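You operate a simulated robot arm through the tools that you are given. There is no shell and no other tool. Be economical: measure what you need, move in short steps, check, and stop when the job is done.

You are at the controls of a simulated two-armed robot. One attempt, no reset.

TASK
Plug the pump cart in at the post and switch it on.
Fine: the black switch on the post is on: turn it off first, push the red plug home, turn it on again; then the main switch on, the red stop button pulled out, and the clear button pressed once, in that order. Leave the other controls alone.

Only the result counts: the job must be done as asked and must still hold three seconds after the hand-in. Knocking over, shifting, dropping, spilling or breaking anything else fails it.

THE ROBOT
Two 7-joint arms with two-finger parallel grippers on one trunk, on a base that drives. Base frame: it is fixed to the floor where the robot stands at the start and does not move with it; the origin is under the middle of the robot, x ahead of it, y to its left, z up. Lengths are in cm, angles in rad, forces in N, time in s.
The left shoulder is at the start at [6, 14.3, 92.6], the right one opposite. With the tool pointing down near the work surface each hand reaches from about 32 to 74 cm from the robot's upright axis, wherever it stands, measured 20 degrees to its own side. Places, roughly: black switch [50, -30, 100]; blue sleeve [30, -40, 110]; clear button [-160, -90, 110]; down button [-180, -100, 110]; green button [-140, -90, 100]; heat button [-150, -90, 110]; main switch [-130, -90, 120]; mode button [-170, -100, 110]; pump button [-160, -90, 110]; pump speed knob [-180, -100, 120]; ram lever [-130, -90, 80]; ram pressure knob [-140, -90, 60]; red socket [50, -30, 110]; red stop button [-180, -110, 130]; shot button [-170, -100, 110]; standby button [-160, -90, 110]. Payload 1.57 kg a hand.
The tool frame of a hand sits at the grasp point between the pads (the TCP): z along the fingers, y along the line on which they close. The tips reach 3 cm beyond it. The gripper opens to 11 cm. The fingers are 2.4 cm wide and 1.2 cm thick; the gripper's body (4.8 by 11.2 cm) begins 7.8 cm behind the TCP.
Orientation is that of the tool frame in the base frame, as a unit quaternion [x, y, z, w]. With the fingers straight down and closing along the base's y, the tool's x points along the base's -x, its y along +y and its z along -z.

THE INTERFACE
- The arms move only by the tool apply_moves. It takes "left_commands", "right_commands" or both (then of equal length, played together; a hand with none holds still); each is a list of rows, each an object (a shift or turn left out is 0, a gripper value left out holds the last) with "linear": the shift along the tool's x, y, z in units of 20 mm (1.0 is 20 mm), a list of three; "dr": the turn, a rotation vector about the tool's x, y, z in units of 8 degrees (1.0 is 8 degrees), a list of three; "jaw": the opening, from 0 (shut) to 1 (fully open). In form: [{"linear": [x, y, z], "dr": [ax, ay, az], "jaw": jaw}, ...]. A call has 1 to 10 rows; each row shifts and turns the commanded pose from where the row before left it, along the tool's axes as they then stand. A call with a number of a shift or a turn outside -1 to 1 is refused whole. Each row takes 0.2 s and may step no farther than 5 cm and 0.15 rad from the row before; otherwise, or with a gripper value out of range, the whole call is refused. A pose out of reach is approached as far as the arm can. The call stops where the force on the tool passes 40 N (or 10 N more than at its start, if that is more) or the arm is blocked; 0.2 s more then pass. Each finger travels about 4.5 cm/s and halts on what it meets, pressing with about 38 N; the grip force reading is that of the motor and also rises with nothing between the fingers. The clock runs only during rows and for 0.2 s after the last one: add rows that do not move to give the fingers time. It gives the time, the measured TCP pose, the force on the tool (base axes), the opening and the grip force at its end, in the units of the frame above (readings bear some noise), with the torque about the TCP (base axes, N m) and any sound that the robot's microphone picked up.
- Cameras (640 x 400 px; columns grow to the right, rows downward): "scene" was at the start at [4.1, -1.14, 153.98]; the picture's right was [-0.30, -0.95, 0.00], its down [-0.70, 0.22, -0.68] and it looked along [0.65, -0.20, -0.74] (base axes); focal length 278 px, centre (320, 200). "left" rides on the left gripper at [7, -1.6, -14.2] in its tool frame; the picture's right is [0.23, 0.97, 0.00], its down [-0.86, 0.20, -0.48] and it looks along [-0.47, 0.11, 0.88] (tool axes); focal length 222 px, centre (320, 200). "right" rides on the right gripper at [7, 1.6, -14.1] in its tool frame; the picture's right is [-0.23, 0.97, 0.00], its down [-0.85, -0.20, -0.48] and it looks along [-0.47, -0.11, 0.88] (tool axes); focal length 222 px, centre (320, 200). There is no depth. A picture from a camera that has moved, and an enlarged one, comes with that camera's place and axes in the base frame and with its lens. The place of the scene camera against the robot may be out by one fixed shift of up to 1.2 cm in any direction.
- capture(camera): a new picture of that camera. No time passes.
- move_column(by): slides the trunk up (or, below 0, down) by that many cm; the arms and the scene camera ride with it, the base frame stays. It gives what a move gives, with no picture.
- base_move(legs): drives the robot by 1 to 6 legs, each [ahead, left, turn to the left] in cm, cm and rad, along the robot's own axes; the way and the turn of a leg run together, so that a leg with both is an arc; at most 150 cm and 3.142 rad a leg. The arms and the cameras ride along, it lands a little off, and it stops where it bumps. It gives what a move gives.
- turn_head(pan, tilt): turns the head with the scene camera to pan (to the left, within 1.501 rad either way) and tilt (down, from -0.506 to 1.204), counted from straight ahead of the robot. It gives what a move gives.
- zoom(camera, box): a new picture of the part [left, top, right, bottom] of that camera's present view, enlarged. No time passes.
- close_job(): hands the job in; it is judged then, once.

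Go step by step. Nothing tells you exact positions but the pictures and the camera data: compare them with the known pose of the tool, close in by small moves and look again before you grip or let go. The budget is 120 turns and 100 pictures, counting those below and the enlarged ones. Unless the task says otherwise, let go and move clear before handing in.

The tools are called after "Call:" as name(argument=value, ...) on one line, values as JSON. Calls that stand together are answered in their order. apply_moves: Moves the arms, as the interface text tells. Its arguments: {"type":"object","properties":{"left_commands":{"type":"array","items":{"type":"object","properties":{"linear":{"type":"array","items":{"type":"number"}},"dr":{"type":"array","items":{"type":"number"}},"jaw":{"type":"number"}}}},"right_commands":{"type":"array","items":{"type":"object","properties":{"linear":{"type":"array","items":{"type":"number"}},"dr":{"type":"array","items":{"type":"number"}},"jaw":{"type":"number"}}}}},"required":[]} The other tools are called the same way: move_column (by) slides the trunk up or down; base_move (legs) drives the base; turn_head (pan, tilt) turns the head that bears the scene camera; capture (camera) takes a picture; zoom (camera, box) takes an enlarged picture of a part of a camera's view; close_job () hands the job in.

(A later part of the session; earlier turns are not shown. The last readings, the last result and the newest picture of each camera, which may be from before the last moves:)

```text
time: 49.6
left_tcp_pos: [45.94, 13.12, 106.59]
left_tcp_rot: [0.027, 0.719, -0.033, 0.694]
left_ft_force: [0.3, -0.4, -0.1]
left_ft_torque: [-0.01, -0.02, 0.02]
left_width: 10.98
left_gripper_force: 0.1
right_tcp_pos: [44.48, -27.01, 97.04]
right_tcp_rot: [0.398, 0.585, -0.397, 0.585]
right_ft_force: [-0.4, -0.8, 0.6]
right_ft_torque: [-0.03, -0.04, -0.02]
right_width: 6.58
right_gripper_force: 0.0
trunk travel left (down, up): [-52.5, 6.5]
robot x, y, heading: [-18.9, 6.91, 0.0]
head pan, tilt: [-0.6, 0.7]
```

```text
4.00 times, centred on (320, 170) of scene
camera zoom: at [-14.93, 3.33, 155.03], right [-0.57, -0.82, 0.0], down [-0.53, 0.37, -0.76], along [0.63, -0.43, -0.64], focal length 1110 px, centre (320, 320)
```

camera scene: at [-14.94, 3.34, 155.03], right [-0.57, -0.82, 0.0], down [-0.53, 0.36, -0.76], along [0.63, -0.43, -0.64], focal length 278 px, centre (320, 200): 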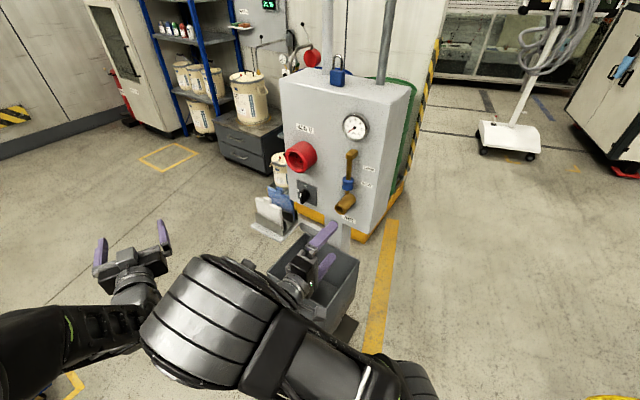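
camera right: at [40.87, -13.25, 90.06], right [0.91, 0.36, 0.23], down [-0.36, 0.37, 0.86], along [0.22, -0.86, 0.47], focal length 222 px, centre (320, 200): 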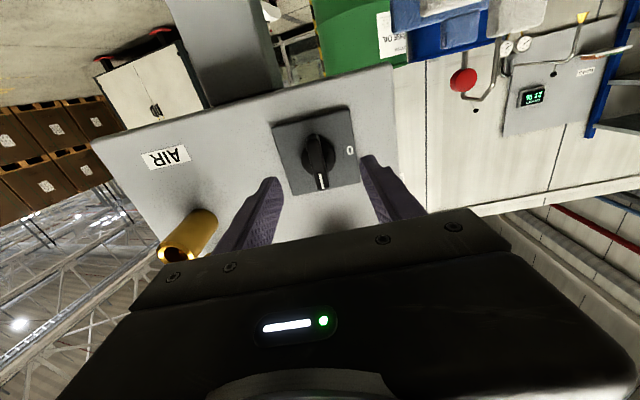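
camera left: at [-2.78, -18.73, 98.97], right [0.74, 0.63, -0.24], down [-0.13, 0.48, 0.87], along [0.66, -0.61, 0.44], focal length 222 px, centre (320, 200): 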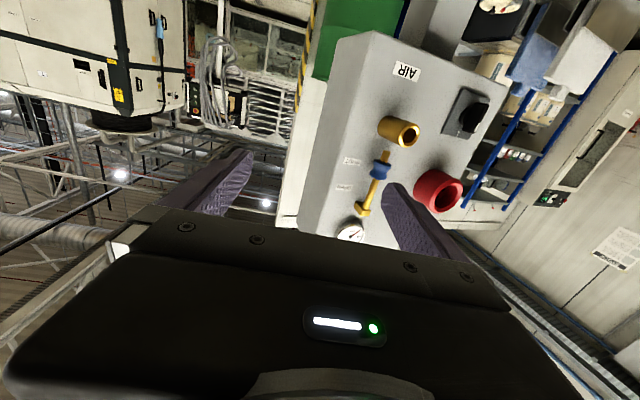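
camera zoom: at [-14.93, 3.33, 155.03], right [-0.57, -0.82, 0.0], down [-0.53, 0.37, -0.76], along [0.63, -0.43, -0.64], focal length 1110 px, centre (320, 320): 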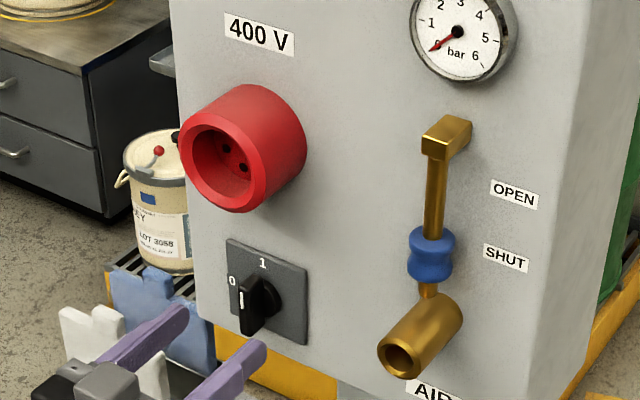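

Knob front is ~8 cm ahead of the TCP, laterally −0.4. I advance 6.6 cm and close on the bar.

Call:
apply_moves(right_commands=[{"linear": [0, -0.2, 1]}, {"linear": [0, 0, 1]}, {"linear": [0, 0, 1]}, {"linear": [0, 0, 0.3]}])

Call:
capture(camera="right")

Call:
zoom(camera="scene", box=[260, 155, 360, 218])

```text
time: 50.6
left_tcp_pos: [45.63, 13.6, 106.86]
left_tcp_rot: [0.026, 0.718, -0.033, 0.695]
left_ft_force: [0.4, -1.4, -0.1]
left_ft_torque: [-0.03, 0.04, -0.01]
left_width: 11.02
left_gripper_force: 0.0
right_tcp_pos: [46.47, -32.08, 97.05]
right_tcp_rot: [0.395, 0.587, -0.394, 0.586]
right_ft_force: [-12.1, 15.9, 5.1]
right_ft_torque: [-0.47, 0.31, -0.89]
right_width: 7.05
right_gripper_force: 2.2
trunk travel left (down, up): [-52.5, 6.5]
robot x, y, heading: [-18.56, 7.3, -0.002]
head pan, tilt: [-0.6, 0.7]
stopped in row 4 (right hand): the force on the tool passed its limit at 52 N (the readings are from after the stop); the commanded pose is now the measured one
```

```text
70 pictures are left
camera right: at [42.69, -18.32, 90.07], right [0.9, 0.37, 0.23], down [-0.37, 0.37, 0.86], along [0.23, -0.86, 0.47], focal length 222 px, centre (320, 200)
```

right: 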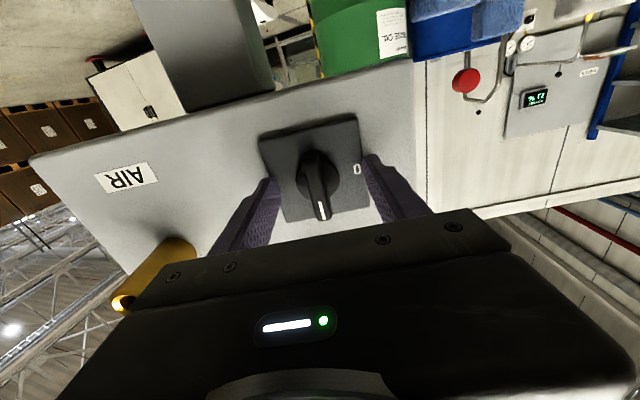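

```text
6.35 times, centred on (310, 186) of scene
camera zoom: at [-15.3, 3.71, 155.06], right [-0.56, -0.83, 0.0], down [-0.53, 0.36, -0.77], along [0.63, -0.43, -0.64], focal length 1762 px, centre (384, 286)
```

zoom: 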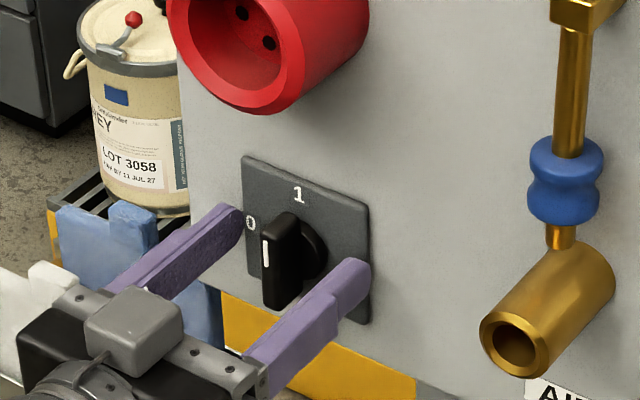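

The tips touched the plate; the fingers straddle the bar. I back off 0.5 cm and close on the bar.

Call:
apply_moves(right_commands=[{"linear": [0, 0, -0.25]}, {"jaw": 0}, {}, {}, {}, {}])

Call:
capture(camera="right")

```text
time: 52.0
left_tcp_pos: [45.82, 13.34, 106.63]
left_tcp_rot: [0.026, 0.718, -0.032, 0.695]
left_ft_force: [-0.6, -0.1, -0.1]
left_ft_torque: [0.03, 0.02, 0.02]
left_width: 11.0
left_gripper_force: 0.1
right_tcp_pos: [46.32, -32.31, 96.74]
right_tcp_rot: [0.398, 0.588, -0.395, 0.584]
right_ft_force: [-8.0, -1.6, -1.1]
right_ft_torque: [-0.16, -0.05, -0.6]
right_width: 1.29
right_gripper_force: 29.6
trunk travel left (down, up): [-52.5, 6.5]
robot x, y, heading: [-18.32, 7.0, -0.002]
head pan, tilt: [-0.6, 0.7]
```

```text
68 pictures are left
camera right: at [42.56, -18.31, 89.83], right [0.9, 0.36, 0.23], down [-0.36, 0.37, 0.86], along [0.23, -0.86, 0.46], focal length 222 px, centre (320, 200)
```

right: 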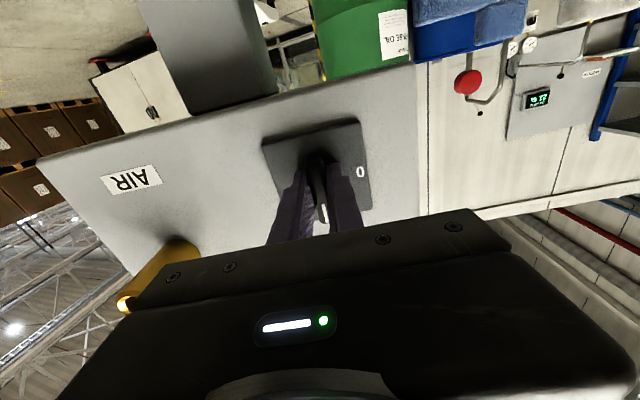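

Gripped (1.3 cm wide bar). Now I turn it counter-clockwise (tool z negative) 90°.

Call:
apply_moves(right_commands=[{"dr": [0, 0, -1]}, {"dr": [0, 0, -1]}, {"dr": [0, 0, -1]}, {"dr": [0, 0, -1]}, {"dr": [0, 0, -1]}, {"dr": [0, 0, -1]}])

Call:
apply_moves(right_commands=[{"dr": [0, 0, -1]}, {"dr": [0, 0, -1]}, {"dr": [0, 0, -1]}, {"dr": [0, 0, -1]}, {"dr": [0, 0, -1]}, {"dr": [0, 0, -0.25]}])

Call:
zoom(camera="scene", box=[260, 155, 360, 218])

```text
time: 53.4
left_tcp_pos: [45.72, 13.31, 106.75]
left_tcp_rot: [0.026, 0.718, -0.032, 0.694]
left_ft_force: [-0.3, 0.3, 0.1]
left_ft_torque: [0.02, 0.01, 0.03]
left_width: 10.99
left_gripper_force: 0.1
right_tcp_pos: [46.16, -32.13, 96.8]
right_tcp_rot: [0.125, 0.697, -0.6, 0.372]
right_ft_force: [-22.2, -5.6, -2.6]
right_ft_torque: [0.02, -0.08, -1.15]
right_width: 1.3
right_gripper_force: 30.1
trunk travel left (down, up): [-52.5, 6.5]
robot x, y, heading: [-18.18, 6.84, -0.004]
head pan, tilt: [-0.6, 0.7]
```

```text
time: 54.8
left_tcp_pos: [45.49, 13.24, 106.73]
left_tcp_rot: [0.027, 0.718, -0.033, 0.695]
left_ft_force: [-0.5, 0.0, 0.0]
left_ft_torque: [-0.01, 0.03, 0.0]
left_width: 11.0
left_gripper_force: 0.0
right_tcp_pos: [46.01, -32.17, 96.87]
right_tcp_rot: [-0.132, 0.695, -0.694, 0.133]
right_ft_force: [-22.0, -12.4, 8.5]
right_ft_torque: [-0.49, -0.02, -0.34]
right_width: 1.29
right_gripper_force: 29.8
trunk travel left (down, up): [-52.5, 6.5]
robot x, y, heading: [-18.8, 7.04, -0.002]
head pan, tilt: [-0.6, 0.7]
```

```text
6.35 times, centred on (310, 186) of scene
camera zoom: at [-15.42, 3.3, 155.05], right [-0.57, -0.82, 0.0], down [-0.53, 0.36, -0.77], along [0.63, -0.43, -0.64], focal length 1762 px, centre (384, 286)
```

zoom: 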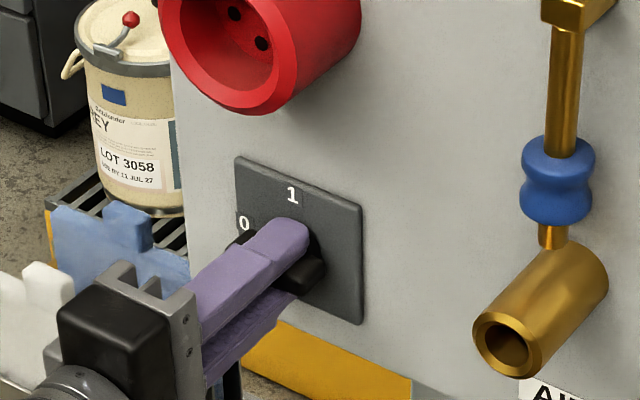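

The bar is now pointing to 0. I open, retract and look at switch and socket.

Call:
apply_moves(right_commands=[{"jaw": 0.4}, {}, {"linear": [0, 0, -1]}, {"linear": [0, 0, -1]}, {"linear": [0, 0, -1]}, {"linear": [0, 0, -1]}, {"linear": [0, 0, -1]}, {"linear": [0, 0, -1]}, {"linear": [0, 0, -1]}])

Call:
apply_moves(right_commands=[{"linear": [0, -1, 0]}, {"linear": [0, -1, 0]}, {"linear": [0, -1, 0]}, {"linear": [0, -1, 0]}, {"linear": [0, -1, 0]}, {"linear": [0, -1, 0]}, {"linear": [0, -1, 0]}])

Call:
capture(camera="right")

Call:
zoom(camera="scene", box=[260, 135, 360, 198])

```text
time: 56.8
left_tcp_pos: [45.91, 13.42, 106.72]
left_tcp_rot: [0.027, 0.719, -0.033, 0.694]
left_ft_force: [0.1, 0.1, 0.1]
left_ft_torque: [0.0, -0.03, 0.04]
left_width: 11.01
left_gripper_force: 0.0
right_tcp_pos: [41.17, -18.9, 96.9]
right_tcp_rot: [-0.135, 0.696, -0.693, 0.134]
right_ft_force: [0.3, 0.2, 0.1]
right_ft_torque: [0.0, 0.0, 0.0]
right_width: 4.38
right_gripper_force: 0.1
trunk travel left (down, up): [-52.5, 6.5]
robot x, y, heading: [-18.44, 7.13, 0.003]
head pan, tilt: [-0.6, 0.7]
```

```text
time: 58.4
left_tcp_pos: [45.76, 13.46, 106.54]
left_tcp_rot: [0.026, 0.719, -0.033, 0.694]
left_ft_force: [1.3, 0.1, -0.1]
left_ft_torque: [0.0, 0.0, -0.03]
left_width: 11.0
left_gripper_force: 0.1
right_tcp_pos: [41.12, -19.07, 110.91]
right_tcp_rot: [-0.135, 0.696, -0.692, 0.135]
right_ft_force: [0.4, -0.8, 0.5]
right_ft_torque: [0.0, 0.02, -0.01]
right_width: 4.4
right_gripper_force: 0.0
trunk travel left (down, up): [-52.5, 6.5]
robot x, y, heading: [-18.4, 6.84, 0.001]
head pan, tilt: [-0.6, 0.7]
```

```text
66 pictures are left
camera right: at [29.42, -8.53, 109.31], right [0.21, 0.09, -0.97], down [0.61, 0.76, 0.2], along [0.76, -0.64, 0.1], focal length 222 px, centre (320, 200)
```

right: 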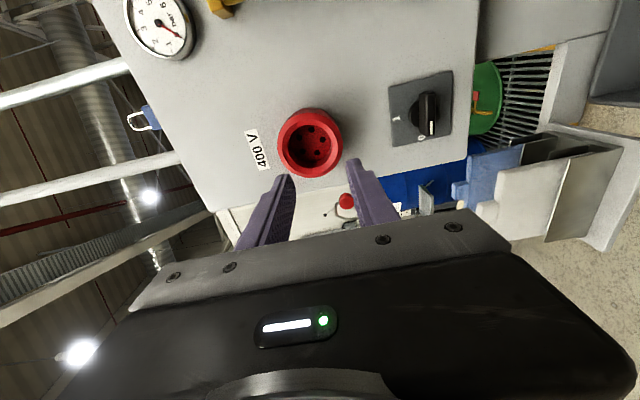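

```text
6.35 times, centred on (310, 166) of scene
camera zoom: at [-15.01, 3.42, 155.02], right [-0.57, -0.82, 0.0], down [-0.53, 0.36, -0.77], along [0.63, -0.43, -0.64], focal length 1762 px, centre (384, 413)
```

zoom: 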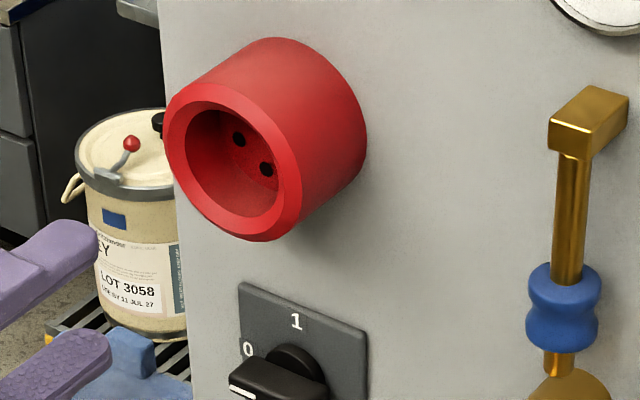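

The switch is at 0. I zoom into the socket for its pin pattern and keyway.

Call:
zoom(camera="right", box=[230, 90, 390, 190])

```text
4.00 times, centred on (310, 140) of right
camera zoom: at [29.42, -8.53, 109.31], right [0.21, 0.09, -0.97], down [0.61, 0.76, 0.2], along [0.76, -0.64, 0.1], focal length 888 px, centre (360, 440)
```

zoom: 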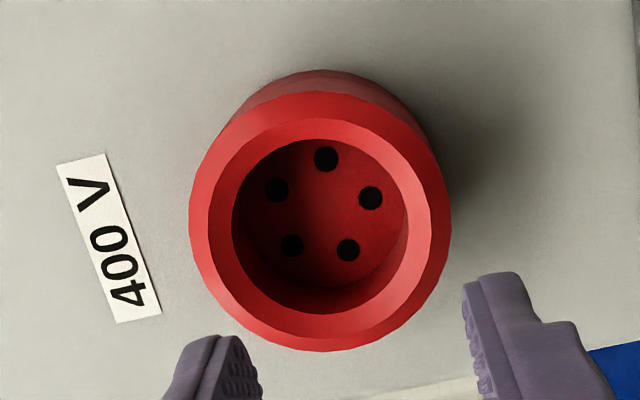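

Five holes in a pentagon, one at 3 o'clock. I take a second view from a shifted hand position to triangulate the socket precisely.

Call:
apply_moves(right_commands=[{"linear": [-1, 0, 0]}, {"linear": [-1, 0, 0]}, {"linear": [-1, 0, 0]}, {"linear": [-1, 0, 0]}, {"linear": [-1, 0, 0]}])

Call:
zoom(camera="right", box=[230, 50, 390, 150])

```text
time: 59.6
left_tcp_pos: [45.81, 13.76, 105.93]
left_tcp_rot: [0.026, 0.725, -0.028, 0.688]
left_ft_force: [-0.7, 2.6, -3.6]
left_ft_torque: [0.16, -0.17, -0.11]
left_width: 10.85
left_gripper_force: 0.1
right_tcp_pos: [50.48, -15.57, 111.12]
right_tcp_rot: [-0.133, 0.697, -0.692, 0.136]
right_ft_force: [0.1, 0.0, -0.9]
right_ft_torque: [0.02, -0.03, 0.03]
right_width: 4.4
right_gripper_force: 0.0
trunk travel left (down, up): [-52.5, 6.5]
robot x, y, heading: [-18.4, 7.17, 0.004]
head pan, tilt: [-0.6, 0.7]
stopped in row 5 (left hand): the force on the tool passed its limit at 44 N (the readings are from after the stop); the commanded pose is now the measured one
```

```text
4.00 times, centred on (310, 100) of right
camera zoom: at [38.69, -4.93, 109.49], right [0.22, 0.09, -0.97], down [0.61, 0.76, 0.21], along [0.76, -0.64, 0.11], focal length 888 px, centre (360, 600)
```

zoom: 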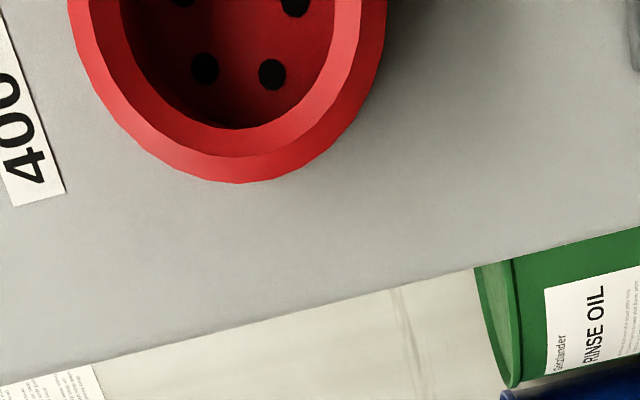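

The right forearm brushed the left hand (harmless stop). One more zoom, then I withdraw.

Call:
zoom(camera="right", box=[210, 0, 370, 100])

Call:
apply_moves(right_commands=[{"linear": [1, 0, 0]}, {"linear": [1, 0, 0]}, {"linear": [1, 0, 0]}, {"linear": [1, 0, 0]}, {"linear": [1, 0, 0]}])

```text
4.00 times, centred on (290, 50) of right
camera zoom: at [38.69, -4.93, 109.49], right [0.22, 0.09, -0.97], down [0.61, 0.76, 0.21], along [0.76, -0.64, 0.11], focal length 888 px, centre (440, 800)
```

zoom: 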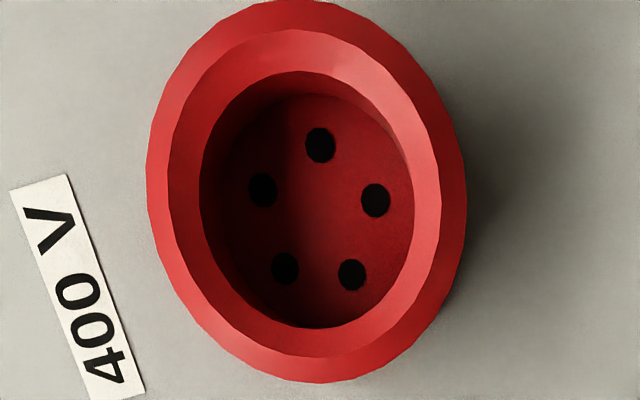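

```text
time: 60.8
left_tcp_pos: [45.81, 13.74, 106.08]
left_tcp_rot: [0.026, 0.724, -0.028, 0.689]
left_ft_force: [0.2, 0.3, 0.0]
left_ft_torque: [0.02, -0.01, 0.01]
left_width: 11.01
left_gripper_force: 0.0
right_tcp_pos: [41.2, -19.29, 111.09]
right_tcp_rot: [-0.133, 0.697, -0.692, 0.137]
right_ft_force: [-0.2, 1.2, 0.2]
right_ft_torque: [0.01, -0.01, -0.01]
right_width: 4.39
right_gripper_force: 0.0
trunk travel left (down, up): [-52.5, 6.5]
robot x, y, heading: [-18.46, 7.02, 0.001]
head pan, tilt: [-0.6, 0.7]
```

Socket: bore floor centre (46.8, -33.2, 112.0), rim ≈ (45.5, -30.8, 112), axis along (0.364, -0.932). Now to the plug, near (-85, -73, 91). I fold both hands to pointing down first.

Call:
apply_moves(left_commands=[{"dr": [0, 1, 0]}, {"dr": [0, 1, 0]}, {"dr": [0, 1, 0]}, {"dr": [0, 1, 0]}, {"dr": [0, 1, 0]}, {"dr": [0, 1, 0]}, {"dr": [0, 1, 0]}, {"dr": [0, 1, 0]}, {"dr": [0, 1, 0]}, {"dr": [0, 1, 0]}], right_commands=[{"linear": [0.9, 0, 0], "dr": [-1, 0, 0]}, {"linear": [0.9, 0, 0], "dr": [-1, 0, 0]}, {"linear": [0.9, 0, 0], "dr": [-1, 0, 0]}, {"linear": [0.9, 0, 0], "dr": [-1, 0, 0]}, {"linear": [0.9, 0, 0], "dr": [-1, 0, 0]}, {"linear": [0.9, 0, 0], "dr": [-1, 0, 0]}, {"linear": [0.9, 0, 0], "dr": [-1, 0, 0]}, {"linear": [0.9, 0, 0], "dr": [-1, 0, 0]}, {"linear": [0.9, 0, 0], "dr": [-1, 0, 0]}, {"linear": [0.9, 0, 0], "dr": [-1, 0, 0]}])

Call:
apply_moves(left_commands=[{"linear": [1, 0, 0]}, {"linear": [1, 0, 0]}, {"linear": [1, 0, 0]}, {"linear": [1, 0, 0]}, {"linear": [1, 0, 0]}, {"linear": [1, 0, 0]}, {"linear": [1, 0, 0]}, {"linear": [1, 0, 0]}, {"linear": [1, 0, 0]}])

Call:
base_move(legs=[[-20, -5, 0], [0, 0, -2.15]])

Call:
turn_head(pan=0, tilt=0.5)

Call:
capture(camera="scene")

```text
time: 63.0
left_tcp_pos: [45.8, 13.69, 106.04]
left_tcp_rot: [0.038, 0.997, -0.005, 0.063]
left_ft_force: [-0.5, 0.3, -0.4]
left_ft_torque: [0.0, 0.02, 0.0]
left_width: 11.03
left_gripper_force: 0.0
right_tcp_pos: [24.58, -26.01, 111.03]
right_tcp_rot: [-0.19, 0.978, -0.081, 0.019]
right_ft_force: [0.2, -0.4, 0.2]
right_ft_torque: [0.02, 0.02, -0.01]
right_width: 4.43
right_gripper_force: 0.1
trunk travel left (down, up): [-52.5, 6.5]
robot x, y, heading: [-18.38, 6.97, -0.001]
head pan, tilt: [-0.6, 0.7]
```

```text
time: 65.0
left_tcp_pos: [27.81, 15.19, 103.93]
left_tcp_rot: [0.039, 0.997, -0.005, 0.064]
left_ft_force: [-0.3, 0.4, -0.2]
left_ft_torque: [0.01, 0.02, 0.0]
left_width: 11.0
left_gripper_force: 0.1
right_tcp_pos: [24.39, -26.1, 110.94]
right_tcp_rot: [-0.19, 0.978, -0.082, 0.02]
right_ft_force: [0.0, 0.4, -0.1]
right_ft_torque: [0.0, -0.03, 0.0]
right_width: 4.4
right_gripper_force: 0.1
trunk travel left (down, up): [-52.5, 6.5]
robot x, y, heading: [-18.48, 7.19, -0.004]
head pan, tilt: [-0.6, 0.7]
```

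```text
time: 71.8
left_tcp_pos: [-57.19, -41.38, 103.7]
left_tcp_rot: [0.894, 0.443, -0.058, 0.026]
left_ft_force: [0.2, -0.5, 0.1]
left_ft_torque: [-0.02, -0.02, 0.01]
left_width: 11.0
left_gripper_force: 0.0
right_tcp_pos: [-89.67, -16.01, 111.06]
right_tcp_rot: [0.768, 0.634, -0.057, -0.063]
right_ft_force: [0.4, 1.6, -0.8]
right_ft_torque: [0.03, 0.01, -0.01]
right_width: 4.38
right_gripper_force: 0.1
trunk travel left (down, up): [-52.5, 6.5]
robot x, y, heading: [-38.86, 2.06, -2.144]
head pan, tilt: [-0.6, 0.7]
```

```text
time: 72.8
left_tcp_pos: [-57.15, -41.31, 103.82]
left_tcp_rot: [0.894, 0.443, -0.057, 0.026]
left_ft_force: [-0.5, 0.4, -0.1]
left_ft_torque: [0.04, -0.02, 0.0]
left_width: 10.99
left_gripper_force: 0.0
right_tcp_pos: [-89.68, -16.2, 110.83]
right_tcp_rot: [0.768, 0.634, -0.056, -0.064]
right_ft_force: [-0.5, -0.6, 0.0]
right_ft_torque: [-0.01, 0.01, -0.01]
right_width: 4.4
right_gripper_force: 0.1
trunk travel left (down, up): [-52.5, 6.5]
robot x, y, heading: [-38.83, 2.18, -2.146]
head pan, tilt: [0.0, 0.499]
```

```text
61 pictures are left
camera scene: at [-42.48, -1.83, 156.79], right [-0.84, 0.54, 0.0], down [0.26, 0.4, -0.88], along [-0.48, -0.74, -0.48], focal length 278 px, centre (320, 200)
```

scene: 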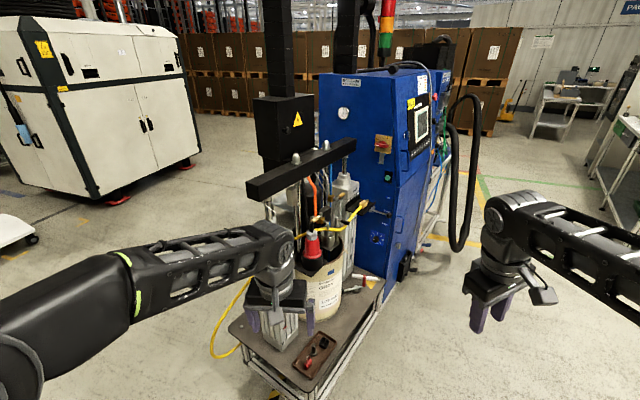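

Call:
zoom(camera="scene", box=[250, 170, 390, 257])

Call:
zoom(camera="scene", box=[180, 230, 380, 355])

Call:
zoom(camera="scene", box=[330, 60, 490, 260])

```text
4.57 times, centred on (320, 214) of scene
camera zoom: at [-42.48, -1.83, 156.79], right [-0.84, 0.54, 0.0], down [0.26, 0.4, -0.88], along [-0.48, -0.74, -0.48], focal length 1268 px, centre (320, 138)
```

zoom: 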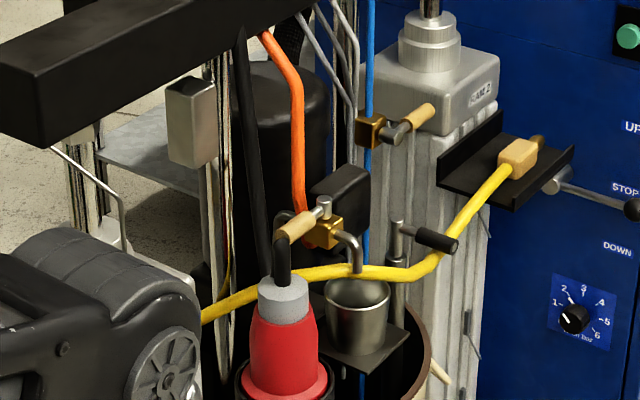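

```text
3.20 times, centred on (280, 292) of scene
camera zoom: at [-42.48, -1.83, 156.79], right [-0.84, 0.54, 0.0], down [0.26, 0.4, -0.88], along [-0.48, -0.74, -0.48], focal length 888 px, centre (448, -96)
```

zoom: 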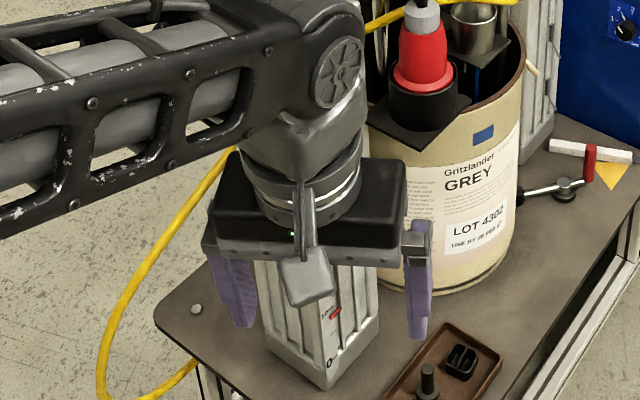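

```text
2.00 times, centred on (410, 160) of scene
camera zoom: at [-42.48, -1.83, 156.79], right [-0.84, 0.54, 0.0], down [0.26, 0.4, -0.88], along [-0.48, -0.74, -0.48], focal length 555 px, centre (140, 280)
```

zoom: 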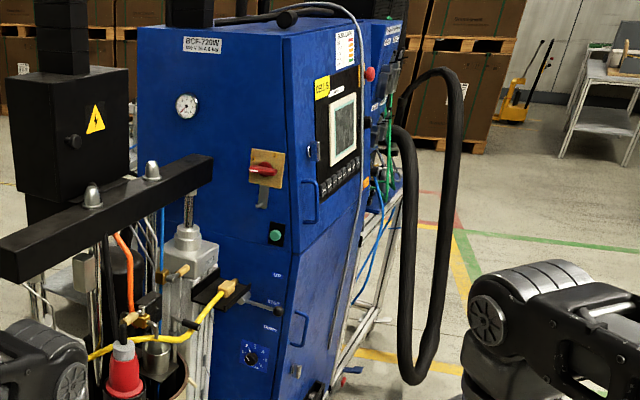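

The plug stands upright (pins down) in a black cup beside the pail, cable from the top. Plan: grip it with the right hand tilted 45° forward-down, so the hand can later insert it from the side. First I move the left hand up and out of the way and set the right hand's attitude.

Call:
apply_moves(left_commands=[{"linear": [0.2, 1, -0.9]}, {"linear": [0.2, 1, -0.9]}, {"linear": [0.2, 1, -0.9]}, {"linear": [0.2, 1, -0.9]}, {"linear": [0.2, 1, -0.9]}, {"linear": [0.2, 1, -0.9]}, {"linear": [0.2, 1, -0.9]}, {"linear": [0, 0, 0]}, {"linear": [0, 0, 0]}, {"linear": [0, 0, 0]}], right_commands=[{"dr": [-1, 0, 0], "jaw": 0.9}, {"dr": [-0.25, 0, 0]}, {"dr": [0, 0, 0.9]}, {"dr": [0, 0, 0.9]}, {"dr": [0, 0, 0.9]}, {"dr": [0, -1, 0]}, {"dr": [0, -1, 0]}, {"dr": [0, -1, 0]}, {"dr": [0, -1, 0]}, {"dr": [0, -1, 0]}])

Call:
base_move(legs=[[8, 14, 0]])

Call:
capture(camera="scene")

Call:
capture(camera="right")

```text
time: 75.0
left_tcp_pos: [-43.49, -46.19, 115.65]
left_tcp_rot: [0.894, 0.443, -0.061, 0.026]
left_ft_force: [0.9, -0.1, -0.6]
left_ft_torque: [-0.01, 0.03, 0.01]
left_width: 11.0
left_gripper_force: 0.0
left hand out of reach, approached as far as the arm can: row 7
right_tcp_pos: [-89.68, -15.87, 111.44]
right_tcp_rot: [0.794, 0.492, -0.313, 0.17]
right_ft_force: [-0.1, -0.1, -0.6]
right_ft_torque: [-0.03, 0.01, 0.03]
right_width: 9.89
right_gripper_force: 0.0
right hand out of reach, approached as far as the arm can: row 2, 3
trunk travel left (down, up): [-52.5, 6.5]
robot x, y, heading: [-38.61, 1.97, -2.143]
head pan, tilt: [0.0, 0.499]
```

```text
time: 76.4
left_tcp_pos: [-36.05, -60.71, 115.62]
left_tcp_rot: [0.893, 0.444, -0.061, 0.024]
left_ft_force: [-0.2, 0.3, -0.1]
left_ft_torque: [0.03, 0.04, 0.0]
left_width: 11.0
left_gripper_force: 0.0
right_tcp_pos: [-82.36, -30.32, 111.54]
right_tcp_rot: [0.795, 0.491, -0.313, 0.169]
right_ft_force: [-0.1, -0.2, -0.5]
right_ft_torque: [0.05, 0.01, -0.05]
right_width: 9.92
right_gripper_force: 0.1
trunk travel left (down, up): [-52.5, 6.5]
robot x, y, heading: [-31.09, -12.29, -2.147]
head pan, tilt: [0.0, 0.499]
```

```text
57 pictures are left
camera scene: at [-35.01, -16.36, 156.79], right [-0.84, 0.54, 0.0], down [0.26, 0.4, -0.88], along [-0.48, -0.74, -0.48], focal length 278 px, centre (320, 200)
```

scene: 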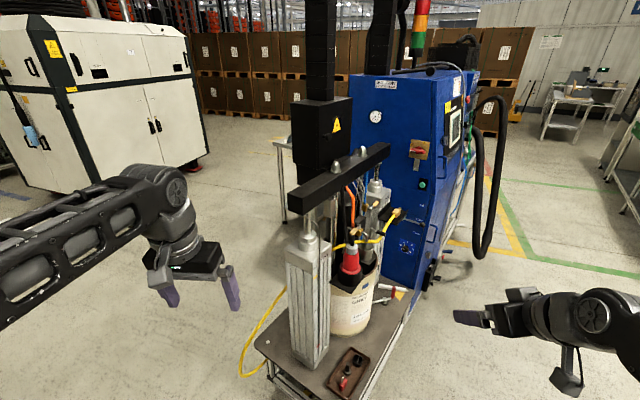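

```text
56 pictures are left
camera right: at [-73.91, -18.2, 117.43], right [0.79, -0.6, 0.11], down [-0.29, -0.21, 0.93], along [-0.54, -0.77, -0.34], focal length 222 px, centre (320, 200)
```

right: 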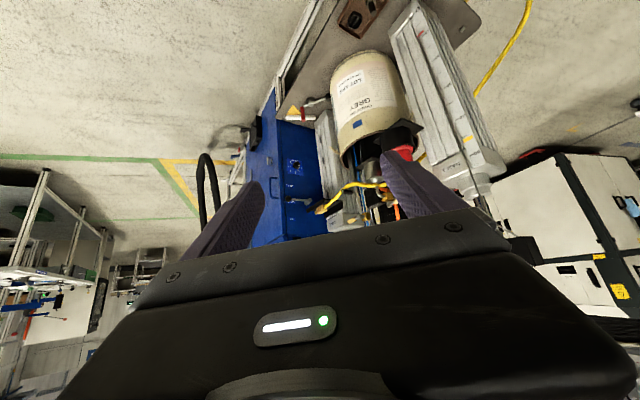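

Both views see the plug. I zoom on it in each to triangulate.

Call:
zoom(camera="scene", box=[310, 200, 430, 300])

Call:
zoom(camera="right", box=[320, 90, 480, 210])

```text
4.00 times, centred on (370, 250) of scene
camera zoom: at [-35.01, -16.36, 156.79], right [-0.84, 0.54, 0.0], down [0.26, 0.4, -0.88], along [-0.48, -0.74, -0.48], focal length 1110 px, centre (120, 0)
```

zoom: 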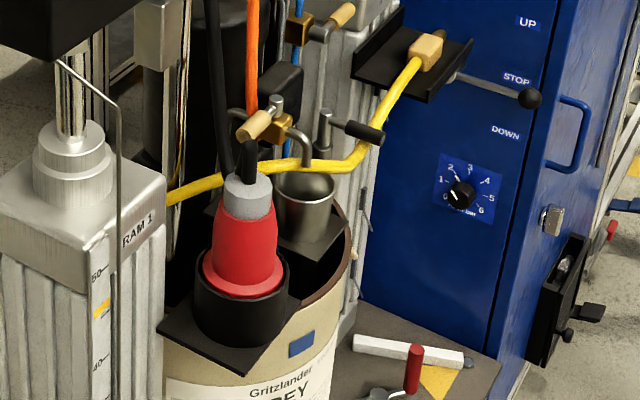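

```text
3.33 times, centred on (400, 150) of right
camera zoom: at [-73.91, -18.2, 117.43], right [0.79, -0.6, 0.11], down [-0.29, -0.21, 0.93], along [-0.54, -0.77, -0.34], focal length 740 px, centre (53, 367)
```

zoom: 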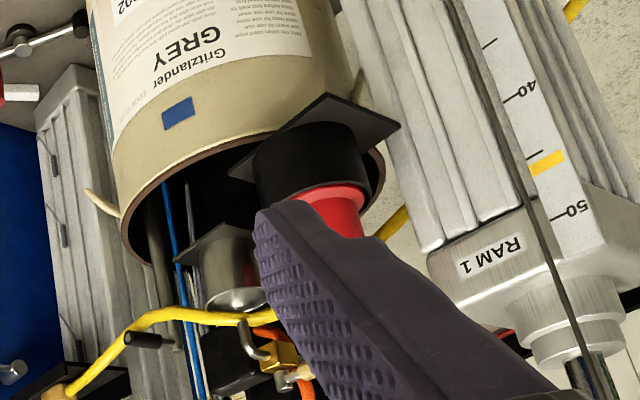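

Plug axis at (-84.5, -72.9), flange z≈87.7, top of grey nut ≈98. The RAM 1 block stands close at its +x side, so approaching with heading about -1.57 is clearer; I reposition the base.

Call:
base_move(legs=[[0, 0, 0.577], [-4, -20, 0], [0, -21, 0]])

Call:
capture(camera="scene")

Call:
capture(camera="right")

```text
time: 80.8
left_tcp_pos: [-50.14, -51.6, 115.65]
left_tcp_rot: [0.729, 0.682, -0.05, 0.042]
left_ft_force: [0.7, 1.3, 0.3]
left_ft_torque: [0.01, -0.01, 0.03]
left_width: 10.98
left_gripper_force: 0.0
right_tcp_pos: [-105.46, -51.4, 111.42]
right_tcp_rot: [0.621, 0.698, -0.252, 0.253]
right_ft_force: [-0.1, 0.0, -0.6]
right_ft_torque: [-0.01, -0.01, 0.01]
right_width: 9.92
right_gripper_force: 0.1
trunk travel left (down, up): [-52.5, 6.5]
robot x, y, heading: [-72.44, -8.37, -1.56]
head pan, tilt: [0.0, 0.499]
```

```text
53 pictures are left
camera scene: at [-73.02, -13.38, 156.8], right [-1.0, -0.01, 0.0], down [0.0, 0.48, -0.88], along [0.01, -0.88, -0.48], focal length 278 px, centre (320, 200)
```

scene: 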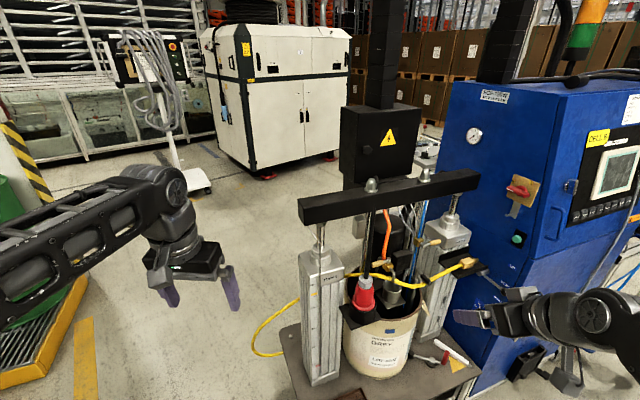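

```text
52 pictures are left
camera right: at [-105.04, -36.73, 117.37], right [0.99, -0.07, 0.12], down [-0.13, -0.34, 0.93], along [-0.03, -0.94, -0.34], focal length 222 px, centre (320, 200)
```

right: 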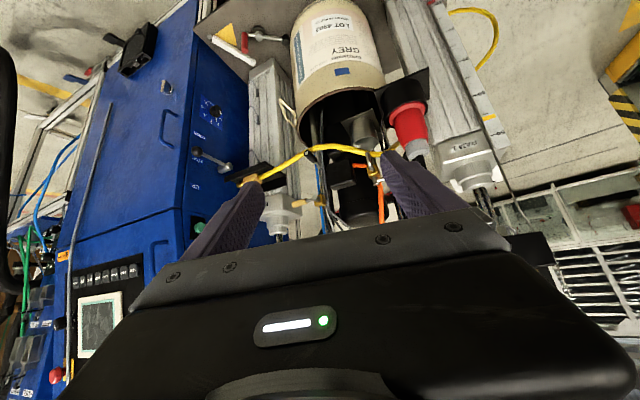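

I refine the plug location with zooms from both cameras.

Call:
zoom(camera="right", box=[340, 50, 500, 170])

Call:
zoom(camera="scene", box=[290, 220, 450, 340])

```text
3.33 times, centred on (420, 110) of right
camera zoom: at [-105.04, -36.73, 117.37], right [0.99, -0.07, 0.12], down [-0.13, -0.34, 0.93], along [-0.03, -0.94, -0.34], focal length 740 px, centre (-13, 500)
```

zoom: 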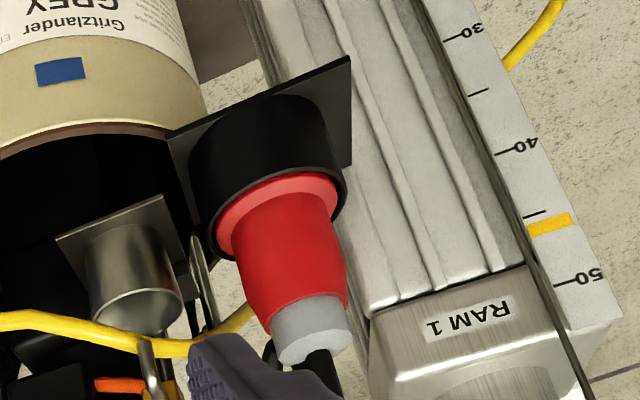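

```text
3.33 times, centred on (370, 280) of scene
camera zoom: at [-73.02, -13.38, 156.8], right [-1.0, -0.01, 0.0], down [0.0, 0.48, -0.88], along [0.01, -0.88, -0.48], focal length 925 px, centre (153, -67)
```

zoom: 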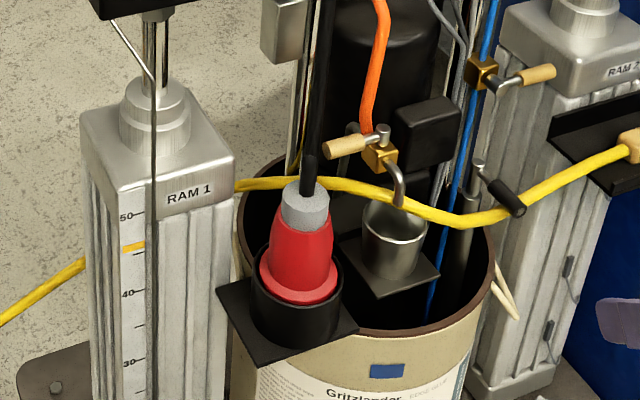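

Plug axis ≈ (-85.7, -75), red body z 87–93.5, grey nut to 96.4. I move the right hand to a pre-grasp 12 cm short along its 45° axis, jaw at 0.7.

Call:
apply_moves(right_commands=[{"linear": [-0.37, 1, 0.5], "jaw": 0.7}, {"linear": [-0.37, 1, 0.5]}, {"linear": [-0.37, 1, 0.5]}, {"linear": [-0.37, 1, 0.5]}, {"linear": [-0.37, 1, 0.5]}, {"linear": [-0.37, 1, 0.5]}, {"linear": [-0.37, 1, 0.5]}, {"linear": [-0.37, 1, 0.5]}, {"linear": [-0.37, 1, 0.5]}])

Call:
apply_moves(right_commands=[{"linear": [0, 0, 1]}, {"linear": [0, 0, 1]}, {"linear": [0, 0, 1]}, {"linear": [0, 0, 1]}, {"linear": [0, 0, 0.8]}])

Call:
capture(camera="right")

Call:
capture(camera="scene")

```text
time: 82.8
left_tcp_pos: [-50.03, -51.55, 115.68]
left_tcp_rot: [0.729, 0.681, -0.051, 0.041]
left_ft_force: [0.7, 0.5, -0.5]
left_ft_torque: [-0.01, 0.03, -0.03]
left_width: 11.0
left_gripper_force: 0.1
right_tcp_pos: [-86.44, -60.5, 108.5]
right_tcp_rot: [0.621, 0.698, -0.252, 0.252]
right_ft_force: [0.3, 0.4, 0.4]
right_ft_torque: [-0.01, -0.02, -0.01]
right_width: 7.67
right_gripper_force: 0.1
trunk travel left (down, up): [-52.5, 6.5]
robot x, y, heading: [-72.41, -8.56, -1.565]
head pan, tilt: [0.0, 0.499]
```

```text
time: 84.0
left_tcp_pos: [-49.9, -51.66, 115.65]
left_tcp_rot: [0.73, 0.681, -0.051, 0.041]
left_ft_force: [-0.6, 0.3, -0.4]
left_ft_torque: [0.04, -0.02, 0.01]
left_width: 11.0
left_gripper_force: 0.0
right_tcp_pos: [-86.0, -66.95, 101.34]
right_tcp_rot: [0.621, 0.698, -0.252, 0.253]
right_ft_force: [-0.4, -0.4, -0.4]
right_ft_torque: [0.01, 0.0, 0.03]
right_width: 7.7
right_gripper_force: 0.1
trunk travel left (down, up): [-52.5, 6.5]
robot x, y, heading: [-72.15, -8.28, -1.57]
head pan, tilt: [0.0, 0.499]
```

```text
49 pictures are left
camera right: at [-85.63, -52.28, 107.27], right [0.99, -0.07, 0.11], down [-0.13, -0.34, 0.93], along [-0.03, -0.94, -0.34], focal length 222 px, centre (320, 200)
```

right: 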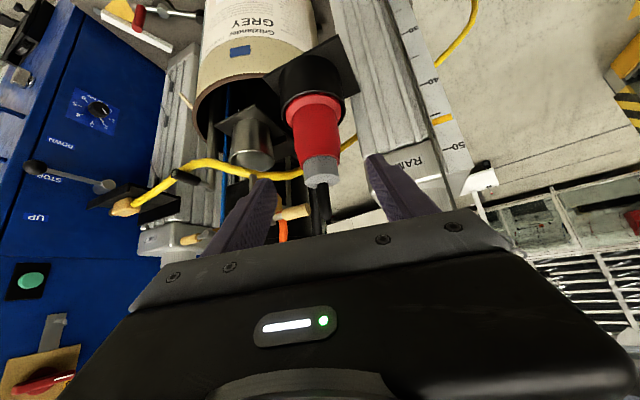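

```text
48 pictures are left
camera scene: at [-72.86, -13.43, 156.8], right [-1.0, -0.01, 0.0], down [0.0, 0.48, -0.88], along [0.01, -0.88, -0.48], focal length 278 px, centre (320, 200)
```

scene: 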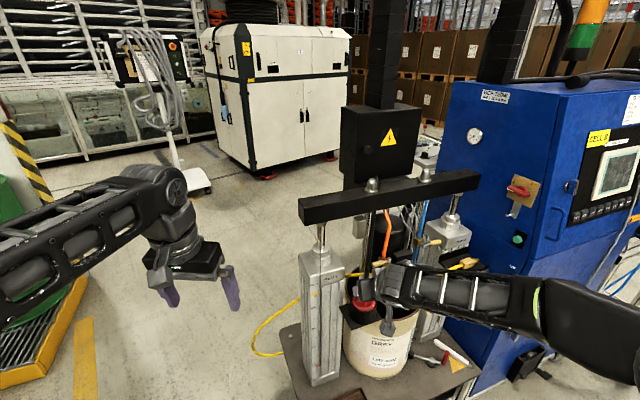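

Lateral alignment is good (plug midway between the fingertips). I advance 11.6 cm along the tool axis.

Call:
apply_moves(right_commands=[{"linear": [0.07, 0, 0.97]}, {"linear": [0.07, 0, 0.97]}, {"linear": [0.07, 0, 0.97]}, {"linear": [0.07, 0, 0.97]}, {"linear": [0.07, 0, 0.97]}, {"linear": [0.07, 0, 0.97]}])

Call:
capture(camera="right")

Call:
zoom(camera="scene", box=[300, 230, 440, 330])

```text
time: 85.4
left_tcp_pos: [-50.0, -51.66, 115.67]
left_tcp_rot: [0.729, 0.681, -0.051, 0.042]
left_ft_force: [0.1, -0.2, 0.5]
left_ft_torque: [0.01, 0.0, 0.0]
left_width: 11.02
left_gripper_force: 0.0
right_tcp_pos: [-85.5, -74.09, 92.19]
right_tcp_rot: [0.621, 0.698, -0.252, 0.252]
right_ft_force: [-0.2, 0.2, 0.1]
right_ft_torque: [-0.02, 0.01, -0.01]
right_width: 7.69
right_gripper_force: 0.0
trunk travel left (down, up): [-52.5, 6.5]
robot x, y, heading: [-72.15, -8.03, -1.562]
head pan, tilt: [0.0, 0.499]
```

```text
47 pictures are left
camera right: at [-85.18, -59.37, 97.95], right [0.99, -0.07, 0.11], down [-0.13, -0.34, 0.93], along [-0.03, -0.94, -0.34], focal length 222 px, centre (320, 200)
```

right: 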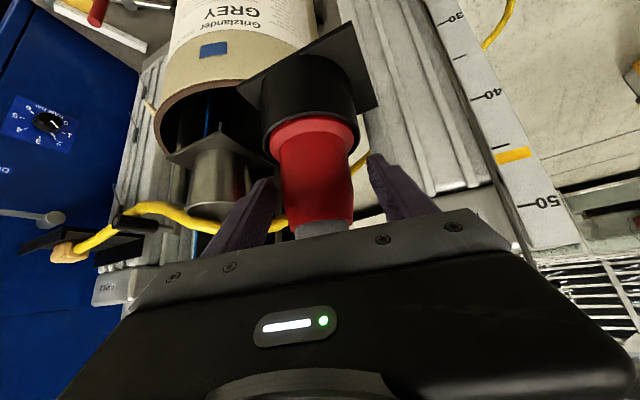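

```text
4.00 times, centred on (370, 280) of scene
camera zoom: at [-72.86, -13.43, 156.8], right [-1.0, -0.01, 0.0], down [0.0, 0.48, -0.88], along [0.01, -0.88, -0.48], focal length 1110 px, centre (120, -120)
```

zoom: 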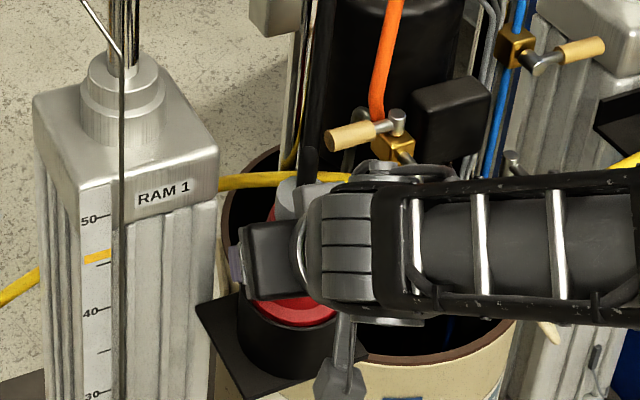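

The fingers straddle the red body. I close.

Call:
apply_moves(right_commands=[{"jaw": 0}, {}, {}, {}])

Call:
capture(camera="right")

```text
time: 86.4
left_tcp_pos: [-50.07, -51.61, 115.68]
left_tcp_rot: [0.73, 0.681, -0.051, 0.042]
left_ft_force: [-0.1, -0.3, 1.2]
left_ft_torque: [-0.01, 0.04, 0.02]
left_width: 11.01
left_gripper_force: 0.1
right_tcp_pos: [-85.75, -74.13, 92.17]
right_tcp_rot: [0.621, 0.697, -0.253, 0.252]
right_ft_force: [-8.3, -2.8, 3.6]
right_ft_torque: [-0.27, 0.23, -0.28]
right_width: 5.77
right_gripper_force: 38.1
trunk travel left (down, up): [-52.5, 6.5]
robot x, y, heading: [-72.37, -8.38, -1.565]
head pan, tilt: [0.0, 0.499]
```

```text
45 pictures are left
camera right: at [-85.39, -59.37, 97.99], right [0.99, -0.07, 0.11], down [-0.13, -0.33, 0.93], along [-0.03, -0.94, -0.34], focal length 222 px, centre (320, 200)
```

right: 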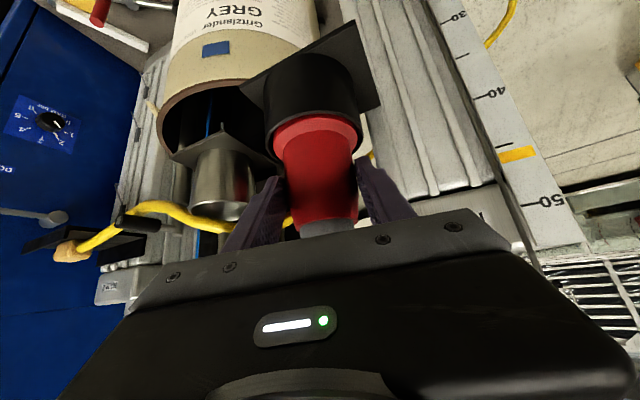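

Gripped (5.8 cm). I lift straight up 7 cm and check.

Call:
apply_moves(right_commands=[{"linear": [-0.33, -0.02, -0.37]}, {"linear": [-0.33, -0.02, -0.37]}, {"linear": [-0.33, -0.02, -0.37]}, {"linear": [-0.33, -0.02, -0.37]}, {"linear": [-0.33, -0.02, -0.37]}, {"linear": [-0.33, -0.02, -0.37]}, {"linear": [-0.33, -0.02, -0.37]}])

Call:
capture(camera="right")

Call:
zoom(camera="scene", box=[300, 190, 460, 290])

```text
time: 88.0
left_tcp_pos: [-49.97, -51.62, 115.61]
left_tcp_rot: [0.729, 0.681, -0.051, 0.042]
left_ft_force: [-0.5, 0.2, -0.2]
left_ft_torque: [-0.01, -0.01, 0.0]
left_width: 10.99
left_gripper_force: 0.0
right_tcp_pos: [-85.6, -74.09, 99.09]
right_tcp_rot: [0.621, 0.699, -0.251, 0.252]
right_ft_force: [-0.4, -0.1, -4.6]
right_ft_torque: [0.04, 0.0, -0.02]
right_width: 5.72
right_gripper_force: 37.7
trunk travel left (down, up): [-52.5, 6.5]
robot x, y, heading: [-72.67, -8.42, -1.563]
head pan, tilt: [0.0, 0.499]
```

```text
44 pictures are left
camera right: at [-85.26, -59.34, 104.98], right [0.99, -0.07, 0.11], down [-0.13, -0.34, 0.93], along [-0.03, -0.94, -0.34], focal length 222 px, centre (320, 200)
```

right: 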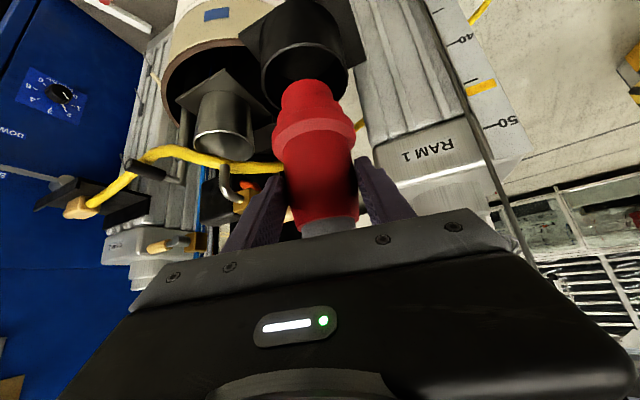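

```text
4.00 times, centred on (380, 240) of scene
camera zoom: at [-72.87, -13.41, 156.79], right [-1.0, -0.01, 0.0], down [0.0, 0.48, -0.88], along [0.01, -0.88, -0.48], focal length 1110 px, centre (80, 40)
```

zoom: 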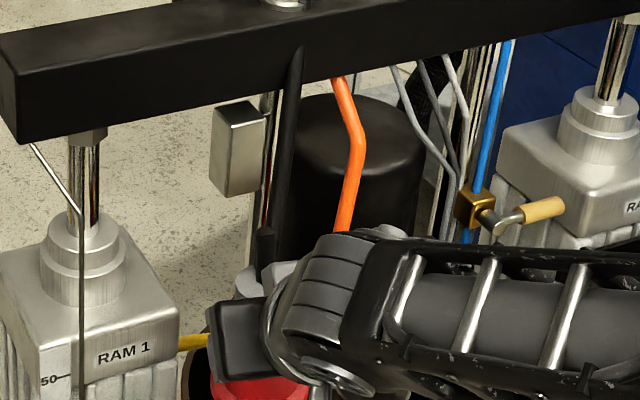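

The plug is coming out and holds well; a cable leads up to the beam. I clear the cup by a bit more and draw it back toward the robot.

Call:
apply_moves(right_commands=[{"linear": [-0.33, -0.02, -0.37]}, {"linear": [-0.33, -0.02, -0.37]}, {"linear": [-0.33, -0.02, -0.37]}, {"linear": [0.4, 0.1, -0.9]}, {"linear": [0.74, 0.1, -0.67]}, {"linear": [0.74, 0.1, -0.67]}, {"linear": [0.74, 0.1, -0.67]}, {"linear": [0.74, 0.1, -0.67]}, {"linear": [0.74, 0.1, -0.67]}, {"linear": [0.74, 0.1, -0.67]}])

Call:
capture(camera="scene")

Call:
capture(camera="right")

```text
time: 90.2
left_tcp_pos: [-50.01, -51.45, 115.6]
left_tcp_rot: [0.729, 0.681, -0.051, 0.042]
left_ft_force: [0.4, -0.5, -0.1]
left_ft_torque: [-0.04, 0.01, 0.0]
left_width: 11.0
left_gripper_force: 0.0
right_tcp_pos: [-85.6, -60.17, 102.96]
right_tcp_rot: [0.621, 0.698, -0.252, 0.252]
right_ft_force: [0.3, 0.5, -3.7]
right_ft_torque: [0.05, -0.02, 0.03]
right_width: 5.7
right_gripper_force: 38.2
trunk travel left (down, up): [-52.5, 6.5]
robot x, y, heading: [-72.3, -8.25, -1.567]
head pan, tilt: [0.0, 0.499]
```

```text
42 pictures are left
camera scene: at [-72.88, -13.35, 156.8], right [-1.0, -0.01, 0.0], down [0.0, 0.48, -0.88], along [0.01, -0.88, -0.48], focal length 278 px, centre (320, 200)
```

scene: 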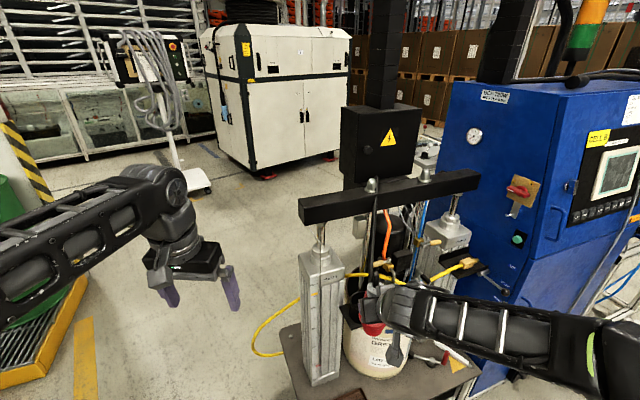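

```text
41 pictures are left
camera right: at [-85.27, -45.45, 108.89], right [0.99, -0.07, 0.11], down [-0.13, -0.34, 0.93], along [-0.03, -0.94, -0.34], focal length 222 px, centre (320, 200)
```

right: 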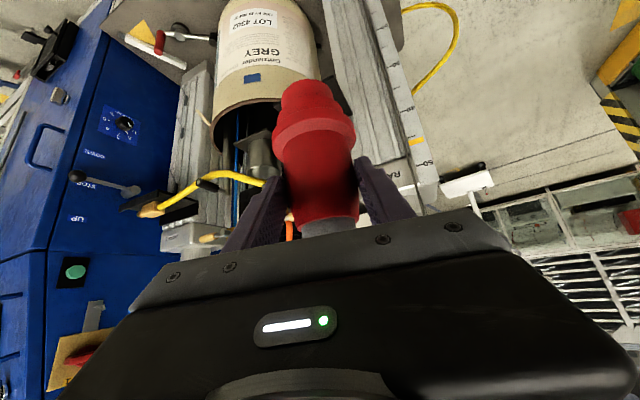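

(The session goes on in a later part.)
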